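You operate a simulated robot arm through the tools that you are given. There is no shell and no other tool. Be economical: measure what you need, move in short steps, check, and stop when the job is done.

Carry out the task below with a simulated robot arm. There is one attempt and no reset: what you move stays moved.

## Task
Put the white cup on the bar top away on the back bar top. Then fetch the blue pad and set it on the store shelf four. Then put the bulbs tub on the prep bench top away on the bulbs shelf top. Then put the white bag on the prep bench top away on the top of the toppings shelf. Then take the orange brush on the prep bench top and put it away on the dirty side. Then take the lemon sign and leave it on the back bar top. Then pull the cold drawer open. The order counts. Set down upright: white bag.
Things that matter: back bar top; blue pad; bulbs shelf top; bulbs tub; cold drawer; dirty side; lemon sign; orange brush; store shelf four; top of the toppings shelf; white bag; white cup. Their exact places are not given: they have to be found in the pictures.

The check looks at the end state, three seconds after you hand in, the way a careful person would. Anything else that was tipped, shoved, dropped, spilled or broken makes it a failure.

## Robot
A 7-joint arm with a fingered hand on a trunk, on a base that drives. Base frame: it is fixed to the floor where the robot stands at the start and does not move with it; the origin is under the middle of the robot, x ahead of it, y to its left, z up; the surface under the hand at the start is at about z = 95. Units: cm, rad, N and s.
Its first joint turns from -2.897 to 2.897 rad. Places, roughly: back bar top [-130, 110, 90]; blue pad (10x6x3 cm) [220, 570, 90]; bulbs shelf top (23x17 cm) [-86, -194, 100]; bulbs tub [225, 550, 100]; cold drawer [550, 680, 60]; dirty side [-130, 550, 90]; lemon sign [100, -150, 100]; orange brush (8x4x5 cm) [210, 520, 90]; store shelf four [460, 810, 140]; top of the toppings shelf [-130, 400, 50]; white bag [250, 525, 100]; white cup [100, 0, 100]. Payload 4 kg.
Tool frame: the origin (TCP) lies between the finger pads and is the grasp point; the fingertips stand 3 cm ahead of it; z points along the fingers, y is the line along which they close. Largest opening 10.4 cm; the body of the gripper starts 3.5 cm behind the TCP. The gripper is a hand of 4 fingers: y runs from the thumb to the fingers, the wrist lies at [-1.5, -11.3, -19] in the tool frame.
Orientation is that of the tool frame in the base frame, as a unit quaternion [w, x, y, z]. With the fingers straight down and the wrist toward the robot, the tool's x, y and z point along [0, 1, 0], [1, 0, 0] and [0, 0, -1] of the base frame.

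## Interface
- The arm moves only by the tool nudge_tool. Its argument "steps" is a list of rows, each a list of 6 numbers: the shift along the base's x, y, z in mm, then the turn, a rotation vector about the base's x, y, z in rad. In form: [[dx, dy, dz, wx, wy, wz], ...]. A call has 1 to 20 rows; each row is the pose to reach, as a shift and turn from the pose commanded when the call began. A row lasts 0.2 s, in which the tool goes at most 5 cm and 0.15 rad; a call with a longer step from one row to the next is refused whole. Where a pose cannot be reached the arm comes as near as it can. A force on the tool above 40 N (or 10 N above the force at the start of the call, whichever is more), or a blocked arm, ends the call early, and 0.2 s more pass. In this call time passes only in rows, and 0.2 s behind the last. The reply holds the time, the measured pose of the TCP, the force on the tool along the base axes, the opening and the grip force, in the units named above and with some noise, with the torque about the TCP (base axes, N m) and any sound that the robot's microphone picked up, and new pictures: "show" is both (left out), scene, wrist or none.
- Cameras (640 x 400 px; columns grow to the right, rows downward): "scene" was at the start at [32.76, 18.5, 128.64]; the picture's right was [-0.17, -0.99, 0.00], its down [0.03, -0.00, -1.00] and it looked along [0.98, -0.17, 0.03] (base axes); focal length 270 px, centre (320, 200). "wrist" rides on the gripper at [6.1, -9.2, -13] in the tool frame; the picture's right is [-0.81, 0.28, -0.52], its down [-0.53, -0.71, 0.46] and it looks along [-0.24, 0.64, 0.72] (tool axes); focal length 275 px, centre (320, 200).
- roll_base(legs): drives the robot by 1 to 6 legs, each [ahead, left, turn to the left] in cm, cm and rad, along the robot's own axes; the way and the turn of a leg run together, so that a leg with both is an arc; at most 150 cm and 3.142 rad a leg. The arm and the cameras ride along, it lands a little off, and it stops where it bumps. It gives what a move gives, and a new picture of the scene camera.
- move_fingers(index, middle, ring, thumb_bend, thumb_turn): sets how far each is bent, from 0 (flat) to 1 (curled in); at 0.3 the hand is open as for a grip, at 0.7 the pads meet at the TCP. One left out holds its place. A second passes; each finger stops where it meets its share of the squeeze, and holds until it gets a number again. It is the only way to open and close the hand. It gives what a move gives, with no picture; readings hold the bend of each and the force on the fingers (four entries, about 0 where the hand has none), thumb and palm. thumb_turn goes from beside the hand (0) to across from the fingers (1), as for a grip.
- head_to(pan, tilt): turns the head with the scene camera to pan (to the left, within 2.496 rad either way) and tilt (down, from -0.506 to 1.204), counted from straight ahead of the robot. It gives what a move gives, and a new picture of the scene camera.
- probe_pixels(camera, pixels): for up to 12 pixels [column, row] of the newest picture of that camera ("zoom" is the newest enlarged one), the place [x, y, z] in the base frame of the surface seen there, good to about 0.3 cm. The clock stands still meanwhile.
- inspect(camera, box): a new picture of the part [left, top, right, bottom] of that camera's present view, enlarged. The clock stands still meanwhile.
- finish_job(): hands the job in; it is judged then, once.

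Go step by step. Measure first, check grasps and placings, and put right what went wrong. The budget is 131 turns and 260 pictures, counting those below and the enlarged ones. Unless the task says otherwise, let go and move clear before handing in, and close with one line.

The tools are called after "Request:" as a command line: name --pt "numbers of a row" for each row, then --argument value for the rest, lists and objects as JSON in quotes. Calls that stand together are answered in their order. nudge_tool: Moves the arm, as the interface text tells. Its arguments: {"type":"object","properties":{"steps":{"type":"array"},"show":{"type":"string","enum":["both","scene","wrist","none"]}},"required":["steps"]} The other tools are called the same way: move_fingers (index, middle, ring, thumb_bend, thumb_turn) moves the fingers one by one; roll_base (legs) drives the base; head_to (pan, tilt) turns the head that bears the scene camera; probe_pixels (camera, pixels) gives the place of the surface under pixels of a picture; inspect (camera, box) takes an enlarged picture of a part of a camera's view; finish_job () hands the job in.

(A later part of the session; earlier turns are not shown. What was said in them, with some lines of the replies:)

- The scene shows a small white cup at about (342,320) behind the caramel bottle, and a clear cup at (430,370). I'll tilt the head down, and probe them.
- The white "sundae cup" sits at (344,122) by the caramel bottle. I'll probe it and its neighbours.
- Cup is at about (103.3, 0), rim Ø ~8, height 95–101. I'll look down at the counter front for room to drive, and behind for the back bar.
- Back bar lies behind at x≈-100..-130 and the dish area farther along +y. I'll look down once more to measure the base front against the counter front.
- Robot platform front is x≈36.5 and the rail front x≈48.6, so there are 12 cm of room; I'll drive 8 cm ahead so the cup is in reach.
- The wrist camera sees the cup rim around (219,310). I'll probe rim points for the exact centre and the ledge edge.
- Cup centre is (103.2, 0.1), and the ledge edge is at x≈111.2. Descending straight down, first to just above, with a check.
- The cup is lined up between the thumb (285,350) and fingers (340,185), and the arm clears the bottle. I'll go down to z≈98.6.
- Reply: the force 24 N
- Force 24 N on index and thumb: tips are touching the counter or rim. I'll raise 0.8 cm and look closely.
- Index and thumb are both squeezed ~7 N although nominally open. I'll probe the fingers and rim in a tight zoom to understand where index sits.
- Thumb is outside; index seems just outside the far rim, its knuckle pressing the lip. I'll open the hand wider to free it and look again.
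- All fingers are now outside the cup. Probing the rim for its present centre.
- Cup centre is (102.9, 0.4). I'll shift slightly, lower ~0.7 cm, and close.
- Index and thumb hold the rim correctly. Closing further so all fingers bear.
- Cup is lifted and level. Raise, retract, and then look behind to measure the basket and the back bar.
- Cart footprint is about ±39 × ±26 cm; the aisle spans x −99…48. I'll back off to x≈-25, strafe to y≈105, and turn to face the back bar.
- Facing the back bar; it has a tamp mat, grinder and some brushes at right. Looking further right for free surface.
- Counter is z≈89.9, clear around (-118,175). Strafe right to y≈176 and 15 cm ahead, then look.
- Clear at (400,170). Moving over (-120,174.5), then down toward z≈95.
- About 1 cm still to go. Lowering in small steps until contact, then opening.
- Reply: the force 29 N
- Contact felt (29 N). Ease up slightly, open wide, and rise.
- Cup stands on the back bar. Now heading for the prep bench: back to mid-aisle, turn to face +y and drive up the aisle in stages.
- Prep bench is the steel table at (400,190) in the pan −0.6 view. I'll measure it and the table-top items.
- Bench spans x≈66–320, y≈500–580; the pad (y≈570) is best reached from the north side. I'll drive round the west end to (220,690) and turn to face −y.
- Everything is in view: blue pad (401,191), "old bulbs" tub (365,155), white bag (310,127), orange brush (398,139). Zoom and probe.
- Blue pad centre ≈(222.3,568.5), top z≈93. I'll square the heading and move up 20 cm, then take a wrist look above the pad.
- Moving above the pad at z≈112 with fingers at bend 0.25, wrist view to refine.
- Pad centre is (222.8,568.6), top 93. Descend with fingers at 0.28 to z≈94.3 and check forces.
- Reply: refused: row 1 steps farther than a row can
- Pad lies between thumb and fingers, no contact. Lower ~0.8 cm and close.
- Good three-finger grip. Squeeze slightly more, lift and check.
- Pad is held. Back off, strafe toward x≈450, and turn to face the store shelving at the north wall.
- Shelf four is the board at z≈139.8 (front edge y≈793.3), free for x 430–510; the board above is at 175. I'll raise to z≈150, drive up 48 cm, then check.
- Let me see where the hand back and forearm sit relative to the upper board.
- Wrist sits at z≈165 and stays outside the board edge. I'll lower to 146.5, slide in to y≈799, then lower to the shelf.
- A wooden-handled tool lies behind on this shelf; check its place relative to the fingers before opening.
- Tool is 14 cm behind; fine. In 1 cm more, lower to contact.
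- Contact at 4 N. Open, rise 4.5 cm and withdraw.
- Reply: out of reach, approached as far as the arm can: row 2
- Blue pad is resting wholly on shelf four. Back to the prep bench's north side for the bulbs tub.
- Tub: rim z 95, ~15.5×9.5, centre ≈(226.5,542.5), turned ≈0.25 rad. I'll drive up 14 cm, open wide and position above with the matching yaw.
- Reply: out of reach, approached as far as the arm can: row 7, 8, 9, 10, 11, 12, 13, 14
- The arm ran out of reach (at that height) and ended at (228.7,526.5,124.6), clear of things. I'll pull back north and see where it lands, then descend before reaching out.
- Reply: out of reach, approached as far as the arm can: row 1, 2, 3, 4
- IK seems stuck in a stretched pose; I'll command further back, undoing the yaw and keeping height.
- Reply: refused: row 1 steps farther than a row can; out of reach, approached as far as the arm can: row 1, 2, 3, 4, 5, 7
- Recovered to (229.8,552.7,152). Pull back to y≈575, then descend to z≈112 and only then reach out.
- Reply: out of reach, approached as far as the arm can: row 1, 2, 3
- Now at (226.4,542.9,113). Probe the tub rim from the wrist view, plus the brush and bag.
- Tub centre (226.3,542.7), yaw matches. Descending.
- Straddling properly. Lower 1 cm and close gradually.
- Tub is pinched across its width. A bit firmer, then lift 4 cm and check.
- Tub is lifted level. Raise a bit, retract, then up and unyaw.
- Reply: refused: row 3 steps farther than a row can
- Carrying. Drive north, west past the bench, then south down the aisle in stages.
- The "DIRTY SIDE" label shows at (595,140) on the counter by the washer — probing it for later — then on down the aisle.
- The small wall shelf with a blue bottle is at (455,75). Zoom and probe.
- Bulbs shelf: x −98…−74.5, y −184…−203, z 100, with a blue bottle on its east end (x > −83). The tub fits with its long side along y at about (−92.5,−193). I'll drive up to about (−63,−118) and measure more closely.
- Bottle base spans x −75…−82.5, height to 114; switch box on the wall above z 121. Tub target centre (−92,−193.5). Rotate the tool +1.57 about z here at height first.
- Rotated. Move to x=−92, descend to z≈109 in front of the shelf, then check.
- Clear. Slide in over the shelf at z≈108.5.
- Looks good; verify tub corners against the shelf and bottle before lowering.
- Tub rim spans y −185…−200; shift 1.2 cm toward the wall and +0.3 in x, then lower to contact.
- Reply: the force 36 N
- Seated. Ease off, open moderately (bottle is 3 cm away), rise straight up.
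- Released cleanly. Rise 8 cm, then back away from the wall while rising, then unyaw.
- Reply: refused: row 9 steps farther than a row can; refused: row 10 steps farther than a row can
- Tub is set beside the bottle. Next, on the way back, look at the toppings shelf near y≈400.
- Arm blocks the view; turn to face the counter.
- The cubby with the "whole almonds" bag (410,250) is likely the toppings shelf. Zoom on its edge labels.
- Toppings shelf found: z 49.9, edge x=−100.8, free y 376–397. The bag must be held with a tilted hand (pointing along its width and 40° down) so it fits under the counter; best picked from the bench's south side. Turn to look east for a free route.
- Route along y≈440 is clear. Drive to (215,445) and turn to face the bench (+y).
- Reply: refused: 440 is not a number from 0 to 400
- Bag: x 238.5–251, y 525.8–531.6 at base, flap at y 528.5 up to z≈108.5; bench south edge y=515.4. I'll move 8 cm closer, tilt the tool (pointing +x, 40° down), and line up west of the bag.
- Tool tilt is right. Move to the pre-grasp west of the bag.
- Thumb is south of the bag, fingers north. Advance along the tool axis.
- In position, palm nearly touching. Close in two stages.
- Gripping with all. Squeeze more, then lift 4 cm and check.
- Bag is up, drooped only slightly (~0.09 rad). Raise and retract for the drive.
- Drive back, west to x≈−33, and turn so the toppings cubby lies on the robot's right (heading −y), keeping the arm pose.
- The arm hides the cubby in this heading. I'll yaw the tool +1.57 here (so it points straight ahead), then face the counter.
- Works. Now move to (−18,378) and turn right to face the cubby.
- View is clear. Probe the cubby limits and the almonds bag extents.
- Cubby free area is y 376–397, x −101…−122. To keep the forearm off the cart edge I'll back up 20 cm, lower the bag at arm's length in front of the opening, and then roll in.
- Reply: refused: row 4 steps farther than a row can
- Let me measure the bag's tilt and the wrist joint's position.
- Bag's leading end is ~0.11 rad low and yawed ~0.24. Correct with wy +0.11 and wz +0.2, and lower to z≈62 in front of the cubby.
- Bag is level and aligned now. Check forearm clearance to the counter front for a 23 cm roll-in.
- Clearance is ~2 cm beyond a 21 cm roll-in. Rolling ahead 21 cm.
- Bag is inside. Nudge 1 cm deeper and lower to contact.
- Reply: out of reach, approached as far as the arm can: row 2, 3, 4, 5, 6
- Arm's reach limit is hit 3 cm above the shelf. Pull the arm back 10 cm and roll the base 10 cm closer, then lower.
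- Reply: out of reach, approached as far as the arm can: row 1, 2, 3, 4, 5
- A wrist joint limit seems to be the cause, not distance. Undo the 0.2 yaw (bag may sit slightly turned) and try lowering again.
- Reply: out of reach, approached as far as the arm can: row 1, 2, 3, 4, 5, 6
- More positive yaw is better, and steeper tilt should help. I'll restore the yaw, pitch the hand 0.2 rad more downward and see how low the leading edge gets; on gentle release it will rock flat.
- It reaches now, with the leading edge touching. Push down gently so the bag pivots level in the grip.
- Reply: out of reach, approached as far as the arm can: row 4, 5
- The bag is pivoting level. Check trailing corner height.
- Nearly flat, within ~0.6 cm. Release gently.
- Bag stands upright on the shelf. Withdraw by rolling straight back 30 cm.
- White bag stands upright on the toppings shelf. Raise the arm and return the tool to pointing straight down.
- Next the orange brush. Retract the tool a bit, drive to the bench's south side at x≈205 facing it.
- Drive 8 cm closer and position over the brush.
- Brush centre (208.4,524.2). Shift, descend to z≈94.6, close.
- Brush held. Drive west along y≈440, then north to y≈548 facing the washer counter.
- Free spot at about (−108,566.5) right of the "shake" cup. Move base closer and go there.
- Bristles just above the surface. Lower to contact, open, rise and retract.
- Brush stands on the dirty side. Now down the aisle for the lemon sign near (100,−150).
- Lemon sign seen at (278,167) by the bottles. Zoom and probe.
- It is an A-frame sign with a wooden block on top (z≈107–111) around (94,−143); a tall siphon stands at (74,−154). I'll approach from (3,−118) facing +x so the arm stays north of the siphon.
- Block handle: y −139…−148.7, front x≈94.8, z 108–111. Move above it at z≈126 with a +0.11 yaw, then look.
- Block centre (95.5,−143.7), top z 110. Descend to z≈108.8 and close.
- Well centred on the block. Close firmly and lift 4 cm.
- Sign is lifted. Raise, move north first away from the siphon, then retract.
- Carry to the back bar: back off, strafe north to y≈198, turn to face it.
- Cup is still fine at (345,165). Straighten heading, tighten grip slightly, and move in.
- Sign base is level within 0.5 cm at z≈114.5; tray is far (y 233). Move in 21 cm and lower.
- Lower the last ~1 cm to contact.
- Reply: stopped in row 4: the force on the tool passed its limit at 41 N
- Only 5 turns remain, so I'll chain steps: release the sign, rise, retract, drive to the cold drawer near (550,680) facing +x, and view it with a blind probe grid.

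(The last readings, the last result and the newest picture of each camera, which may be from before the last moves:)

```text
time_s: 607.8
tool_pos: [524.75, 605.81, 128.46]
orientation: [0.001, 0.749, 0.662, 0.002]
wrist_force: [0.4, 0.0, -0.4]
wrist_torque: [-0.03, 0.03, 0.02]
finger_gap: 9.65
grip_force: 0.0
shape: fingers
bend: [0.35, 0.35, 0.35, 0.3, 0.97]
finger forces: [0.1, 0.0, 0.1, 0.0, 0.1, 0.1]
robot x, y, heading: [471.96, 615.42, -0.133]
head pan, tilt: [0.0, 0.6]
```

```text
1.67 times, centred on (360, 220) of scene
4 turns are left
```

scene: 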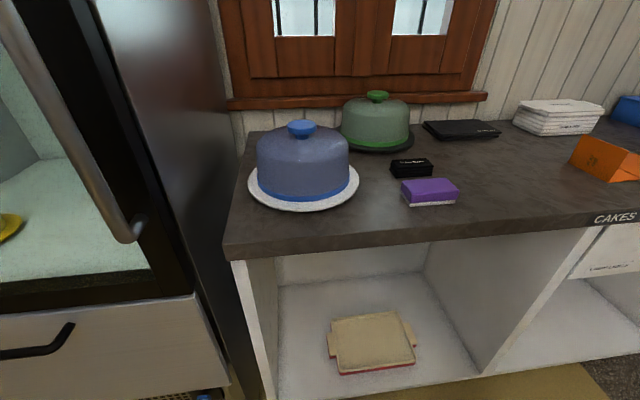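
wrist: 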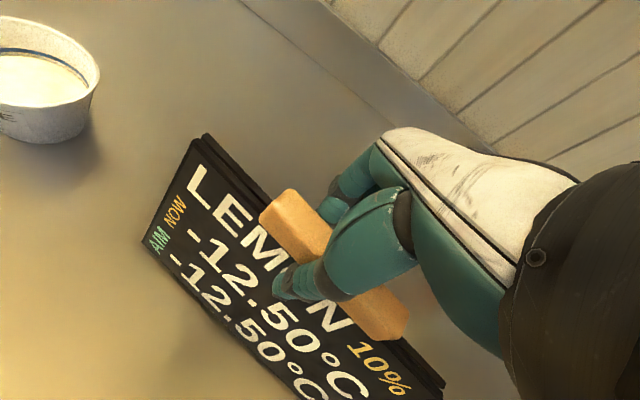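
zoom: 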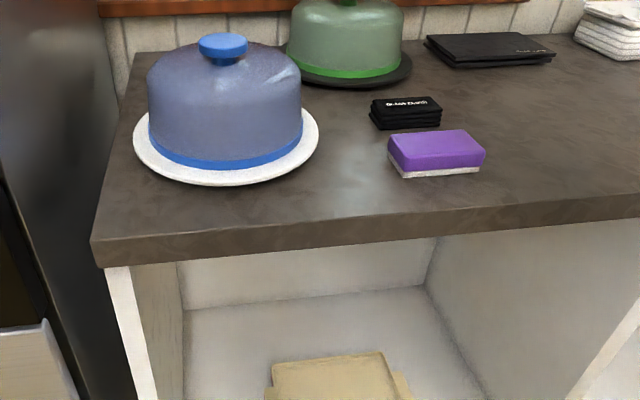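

The base drifted to (472,615); the sign and cup are fine. The drawer handle is at left (40,345), about z 65. Reposition to (447,680), view and probe a column across the handle, then tilt the tool 45° forward in readiness.

Request:
roll_base --legs '[[-25, 0, 0], [0, 0, 0.131], [0, 63, 0]]'

Request:
head_to --pan -0.2 --tilt 0.75

Request:
probe_pixels --camera "scene" --pixels '[[320, 130], [320, 136], [320, 142], [320, 148], [320, 154], [320, 160], [320, 165], [320, 170], [320, 175], [320, 180], [320, 185], [320, 190]]'

Request:
probe_pixels --camera "scene" --pixels '[[320, 195], [320, 200], [320, 205], [320, 210], [320, 215], [320, 220], [320, 225], [320, 230], [320, 236], [320, 242], [320, 250], [320, 260]]'

Request:
inspect --camera "scene" --box '[160, 100, 480, 300]'

Request:
nudge_tool --pt "30 0 -10 0 -0.13 0" --pt "65 0 -30 0 -0.26 0" --pt "100 0 -60 0 -0.39 0" --pt "130 0 -95 0 -0.52 0" --pt "155 0 -135 0 -0.65 0" --pt "180 0 -175 0 -0.785 0" --pt "195 0 -215 0 -0.785 0" --pt "205 0 -260 0 -0.785 0" --pt "215 0 -300 0 -0.785 0" --show "scene"

```text
time_s: 613.3
tool_pos: [500.58, 679.68, 128.38]
orientation: [0.0, 0.7, 0.714, 0.003]
wrist_force: [-0.6, 0.3, 0.1]
wrist_torque: [0.02, -0.02, -0.01]
finger_gap: 9.68
grip_force: 0.1
shape: fingers
bend: [0.35, 0.35, 0.35, 0.3, 0.97]
finger forces: [0.0, 0.0, 0.1, 0.0, 0.1, 0.0]
robot x, y, heading: [446.95, 681.34, 0.011]
head pan, tilt: [0.0, 0.6]
```

scene: 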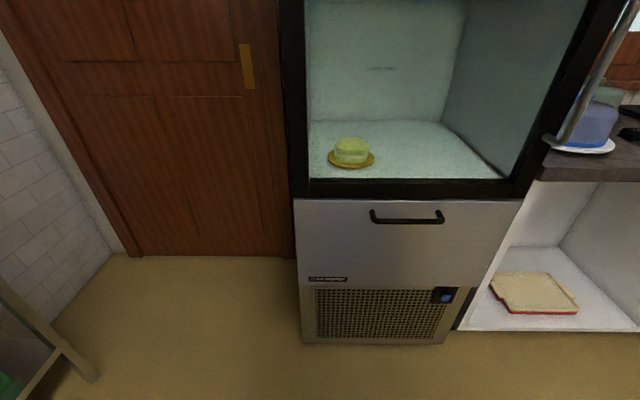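

```text
time_s: 614.0
tool_pos: [500.72, 679.79, 128.48]
orientation: [0.001, 0.7, 0.714, 0.003]
wrist_force: [-0.2, 0.2, 0.7]
wrist_torque: [0.01, 0.02, 0.01]
finger_gap: 9.66
grip_force: 0.0
shape: fingers
bend: [0.35, 0.35, 0.35, 0.3, 0.97]
finger forces: [0.1, 0.0, 0.0, 0.1, 0.1, 0.0]
robot x, y, heading: [447.08, 681.44, 0.007]
head pan, tilt: [-0.201, 0.75]
```

scene: 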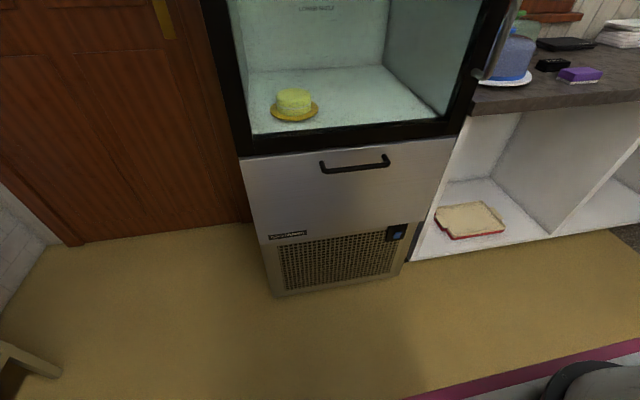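

```text
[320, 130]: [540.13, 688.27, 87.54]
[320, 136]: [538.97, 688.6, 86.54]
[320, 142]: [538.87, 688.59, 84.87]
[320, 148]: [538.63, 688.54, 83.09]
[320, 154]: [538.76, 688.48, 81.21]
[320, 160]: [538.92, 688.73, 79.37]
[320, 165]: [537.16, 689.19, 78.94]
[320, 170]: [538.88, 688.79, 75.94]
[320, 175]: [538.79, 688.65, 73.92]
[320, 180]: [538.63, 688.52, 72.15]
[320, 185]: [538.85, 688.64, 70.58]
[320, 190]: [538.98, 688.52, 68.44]
```

```text
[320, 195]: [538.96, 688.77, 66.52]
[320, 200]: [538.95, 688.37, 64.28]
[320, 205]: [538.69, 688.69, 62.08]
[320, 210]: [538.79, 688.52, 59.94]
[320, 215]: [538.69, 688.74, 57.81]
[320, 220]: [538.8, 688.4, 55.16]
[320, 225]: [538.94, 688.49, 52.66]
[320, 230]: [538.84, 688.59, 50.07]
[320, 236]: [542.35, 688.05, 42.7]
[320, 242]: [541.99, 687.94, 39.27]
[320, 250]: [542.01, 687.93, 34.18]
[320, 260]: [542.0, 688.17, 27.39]
```

```text
2.00 times, centred on (320, 200) of scene
```

zoom: 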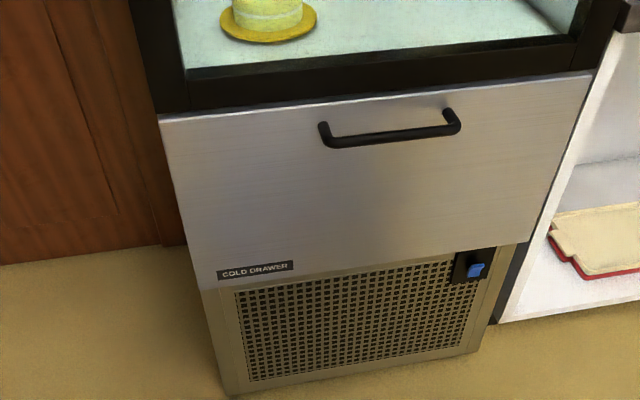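

```text
time_s: 616.0
tool_pos: [525.75, 680.23, 98.42]
orientation: [0.274, 0.646, 0.659, 0.271]
wrist_force: [0.0, 0.1, 0.0]
wrist_torque: [0.0, 0.0, -0.02]
finger_gap: 9.7
grip_force: 0.1
shape: fingers
bend: [0.35, 0.35, 0.35, 0.3, 0.97]
finger forces: [0.0, 0.0, 0.0, 0.1, 0.0, 0.1]
out of reach, approached as far as the arm can: row 5, 6, 7, 8, 9
robot x, y, heading: [446.8, 681.52, 0.007]
head pan, tilt: [-0.201, 0.75]
3 turns are left
```

scene: 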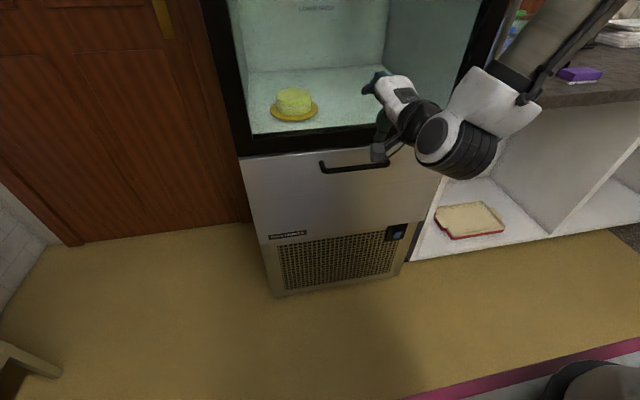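

The "cold drawer" face is x≈538.8, its bar handle about (535.2,680,78.4), spanning y 671–689. I'll back 8 cm, set fingers half-closed, hook them from above between bar and face with a 20° tilt, close the thumb and roll back to pull.

Request:
roll_base --legs '[[-8, 0, 0]]'

Request:
move_fingers --index 0.6 --middle 0.6 --ring 0.6 --thumb_bend 0.15

Request:
nudge_tool --pt "30 0 -10 0 0.12 0" --pt "65 0 -30 0 0.24 0" --pt "100 0 -55 0 0.36 0" --pt "128 0 -88 0 0.435 0" --pt "128 0 -88 0 0.435 0" --show "scene"

Request:
nudge_tool --pt "11 0 -30 0 0 0" --pt "22 0 -60 0 0 0" --pt "33 0 -90 0 0 0" --pt "41 0 -113 0 0 0" --show "both"

Request:
move_fingers --index 0.74 --middle 0.74 --ring 0.74 --thumb_bend 0.68

Request:
roll_base --legs '[[-15, 0, 0], [-13, 0, 0]]'

Request:
inspect --camera "scene" --box '[160, 60, 480, 300]'

```text
time_s: 617.1
tool_pos: [517.77, 680.13, 98.41]
orientation: [0.274, 0.646, 0.659, 0.271]
wrist_force: [0.4, 0.4, -0.1]
wrist_torque: [0.0, 0.01, 0.0]
finger_gap: 9.66
grip_force: 0.0
shape: fingers
bend: [0.35, 0.35, 0.35, 0.3, 0.97]
finger forces: [0.1, 0.0, 0.0, 0.0, 0.1, 0.0]
robot x, y, heading: [438.88, 681.46, 0.01]
head pan, tilt: [-0.201, 0.75]
```

scene: 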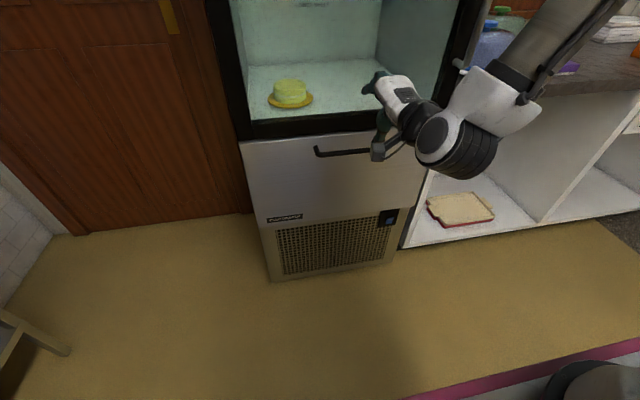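

```text
time_s: 618.1
tool_pos: [517.72, 680.03, 98.37]
orientation: [0.274, 0.646, 0.659, 0.271]
wrist_force: [-0.2, -0.3, -0.3]
wrist_torque: [0.01, 0.01, -0.01]
finger_gap: 7.7
grip_force: 0.1
shape: fingers
bend: [0.6, 0.6, 0.6, 0.15, 0.97]
finger forces: [0.0, 0.0, 0.0, 0.0, 0.0, 0.0]
robot x, y, heading: [438.81, 680.83, 0.009]
head pan, tilt: [-0.201, 0.75]
```

```text
time_s: 619.3
tool_pos: [530.36, 680.25, 89.82]
orientation: [0.125, 0.689, 0.702, 0.125]
wrist_force: [0.5, -0.4, 1.0]
wrist_torque: [0.02, 0.01, 0.0]
finger_gap: 7.69
grip_force: 0.1
shape: fingers
bend: [0.6, 0.6, 0.6, 0.15, 0.97]
finger forces: [0.1, 0.0, 0.1, 0.0, 0.1, 0.1]
robot x, y, heading: [438.75, 681.46, 0.011]
head pan, tilt: [-0.201, 0.75]
```

scene: 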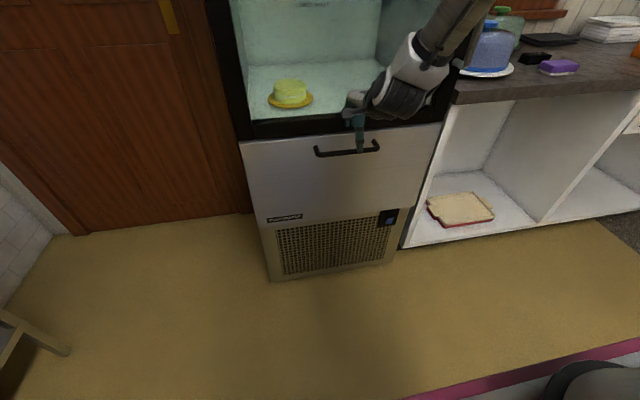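

```text
time_s: 620.3
tool_pos: [534.42, 680.2, 78.21]
orientation: [0.124, 0.69, 0.703, 0.125]
wrist_force: [-9.3, 0.6, -0.1]
wrist_torque: [0.0, -0.28, -0.03]
finger_gap: 7.68
grip_force: 4.1
shape: fingers
bend: [0.6, 0.63, 0.6, 0.15, 0.97]
finger forces: [0.0, 8.4, 0.0, 0.0, 0.0, 0.1]
robot x, y, heading: [439.18, 681.45, 0.014]
head pan, tilt: [-0.201, 0.75]
```

scene: 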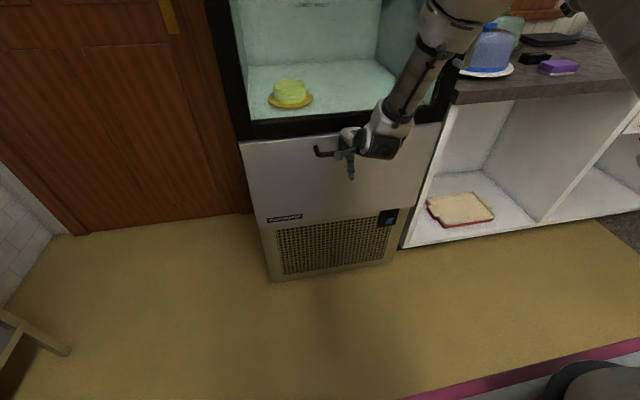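
wrist: 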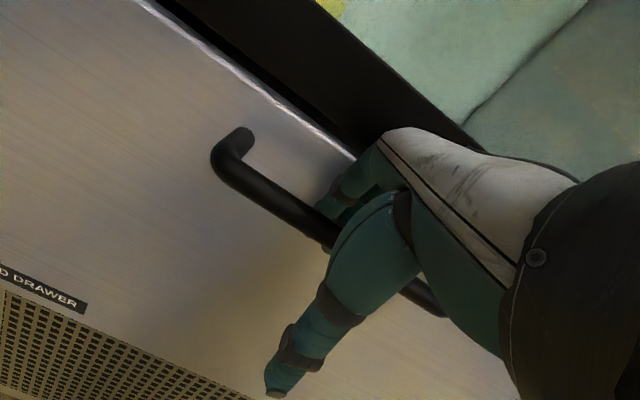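

```text
time_s: 621.3
tool_pos: [534.55, 680.19, 78.13]
orientation: [0.125, 0.689, 0.703, 0.126]
wrist_force: [3.5, -0.2, -2.0]
wrist_torque: [0.01, -0.02, 0.01]
finger_gap: 0.0
grip_force: 2.1
shape: fingers
bend: [0.74, 0.74, 0.74, 0.67, 0.97]
finger forces: [2.4, 0.0, 1.3, 0.0, 0.0, 0.0]
robot x, y, heading: [439.02, 681.41, 0.007]
head pan, tilt: [-0.201, 0.75]
```

```text
time_s: 623.5
tool_pos: [506.58, 679.88, 78.37]
orientation: [0.125, 0.69, 0.702, 0.125]
wrist_force: [-2.2, -0.6, 0.6]
wrist_torque: [0.03, -0.04, -0.04]
finger_gap: 0.0
grip_force: 1.2
shape: fingers
bend: [0.74, 0.74, 0.74, 0.67, 0.97]
finger forces: [0.1, 2.4, 0.1, 0.1, 0.1, 0.1]
robot x, y, heading: [410.87, 680.97, 0.007]
head pan, tilt: [-0.201, 0.75]
```

scene: 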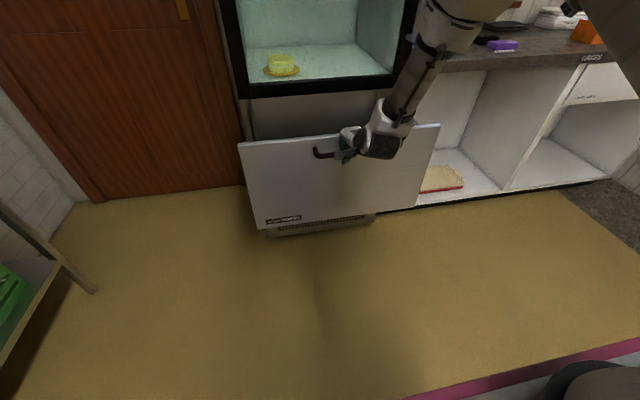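

```text
1.67 times, centred on (320, 180) of scene
2 turns are left
```

zoom: 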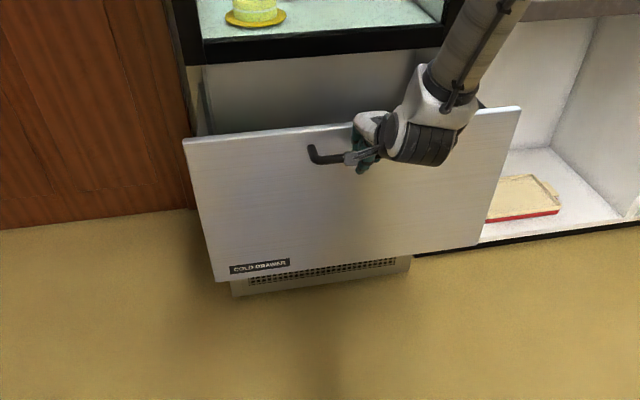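

The cold drawer is pulled open about 28 cm. Loosen the fingers, back out the way they came in, and rise clear.

Request:
move_fingers --index 0.62 --middle 0.62 --ring 0.62 --thumb_bend 0.15

Request:
nudge_tool --pt "-4 0 20 0 0 0" --pt "-14 0 50 0 0 0" --pt "-26 0 85 0 0 0" --pt "-38 0 120 0 0 0" --pt "-50 0 160 0 0 0" --pt "-60 0 200 0 0 0" --show "scene"

Request:
roll_base --legs '[[-15, 0, 0]]'

```text
time_s: 624.5
tool_pos: [506.52, 679.82, 78.17]
orientation: [0.125, 0.69, 0.702, 0.125]
wrist_force: [0.2, -0.1, 0.1]
wrist_torque: [-0.02, 0.0, -0.02]
finger_gap: 7.36
grip_force: 0.0
shape: fingers
bend: [0.62, 0.62, 0.62, 0.15, 0.97]
finger forces: [0.1, 0.1, 0.0, 0.1, 0.0, 0.0]
robot x, y, heading: [410.89, 681.23, 0.006]
head pan, tilt: [-0.201, 0.75]
```

```text
time_s: 625.9
tool_pos: [500.37, 679.8, 98.04]
orientation: [0.125, 0.691, 0.701, 0.125]
wrist_force: [0.2, 0.0, 0.4]
wrist_torque: [0.0, 0.0, 0.02]
finger_gap: 7.41
grip_force: 0.0
shape: fingers
bend: [0.62, 0.62, 0.62, 0.15, 0.97]
finger forces: [0.0, 0.1, 0.1, 0.0, 0.1, 0.0]
robot x, y, heading: [411.12, 681.09, 0.006]
head pan, tilt: [-0.201, 0.75]
```

scene: 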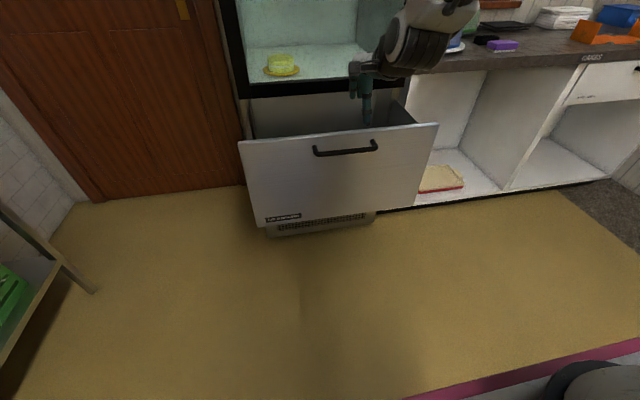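

```text
time_s: 627.3
tool_pos: [485.76, 679.47, 98.09]
orientation: [0.126, 0.69, 0.702, 0.125]
wrist_force: [0.1, 0.0, 0.3]
wrist_torque: [0.01, -0.03, 0.03]
finger_gap: 7.43
grip_force: 0.2
shape: fingers
bend: [0.62, 0.62, 0.62, 0.15, 0.97]
finger forces: [0.0, 0.1, 0.1, 0.0, 0.0, 0.1]
robot x, y, heading: [396.13, 680.91, 0.006]
head pan, tilt: [-0.201, 0.75]
1 turns are left
```

scene: 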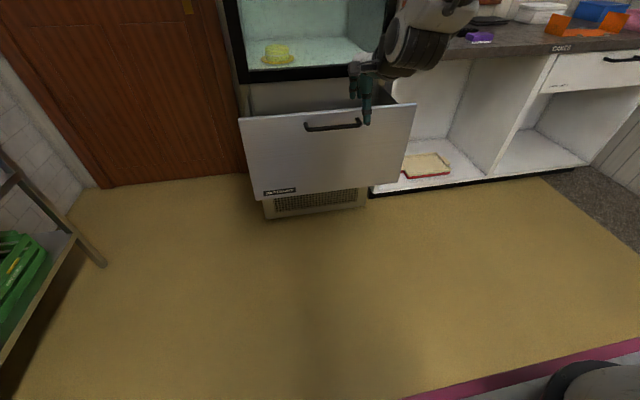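

The drawer stays open and the hand is clear; all seven jobs were done in order, so I'm handing in.

Request:
finish_job

```text
The job is handed in.
```

All seven steps are done in the order given, and I handed the job in: the white cup and lemon sign are on the back bar top, the blue pad is on store shelf four, the bulbs tub is on the bulbs shelf top, the white bag stands upright on the toppings shelf, the orange brush is on the dirty side, and the cold drawer is pulled open about 28 cm.
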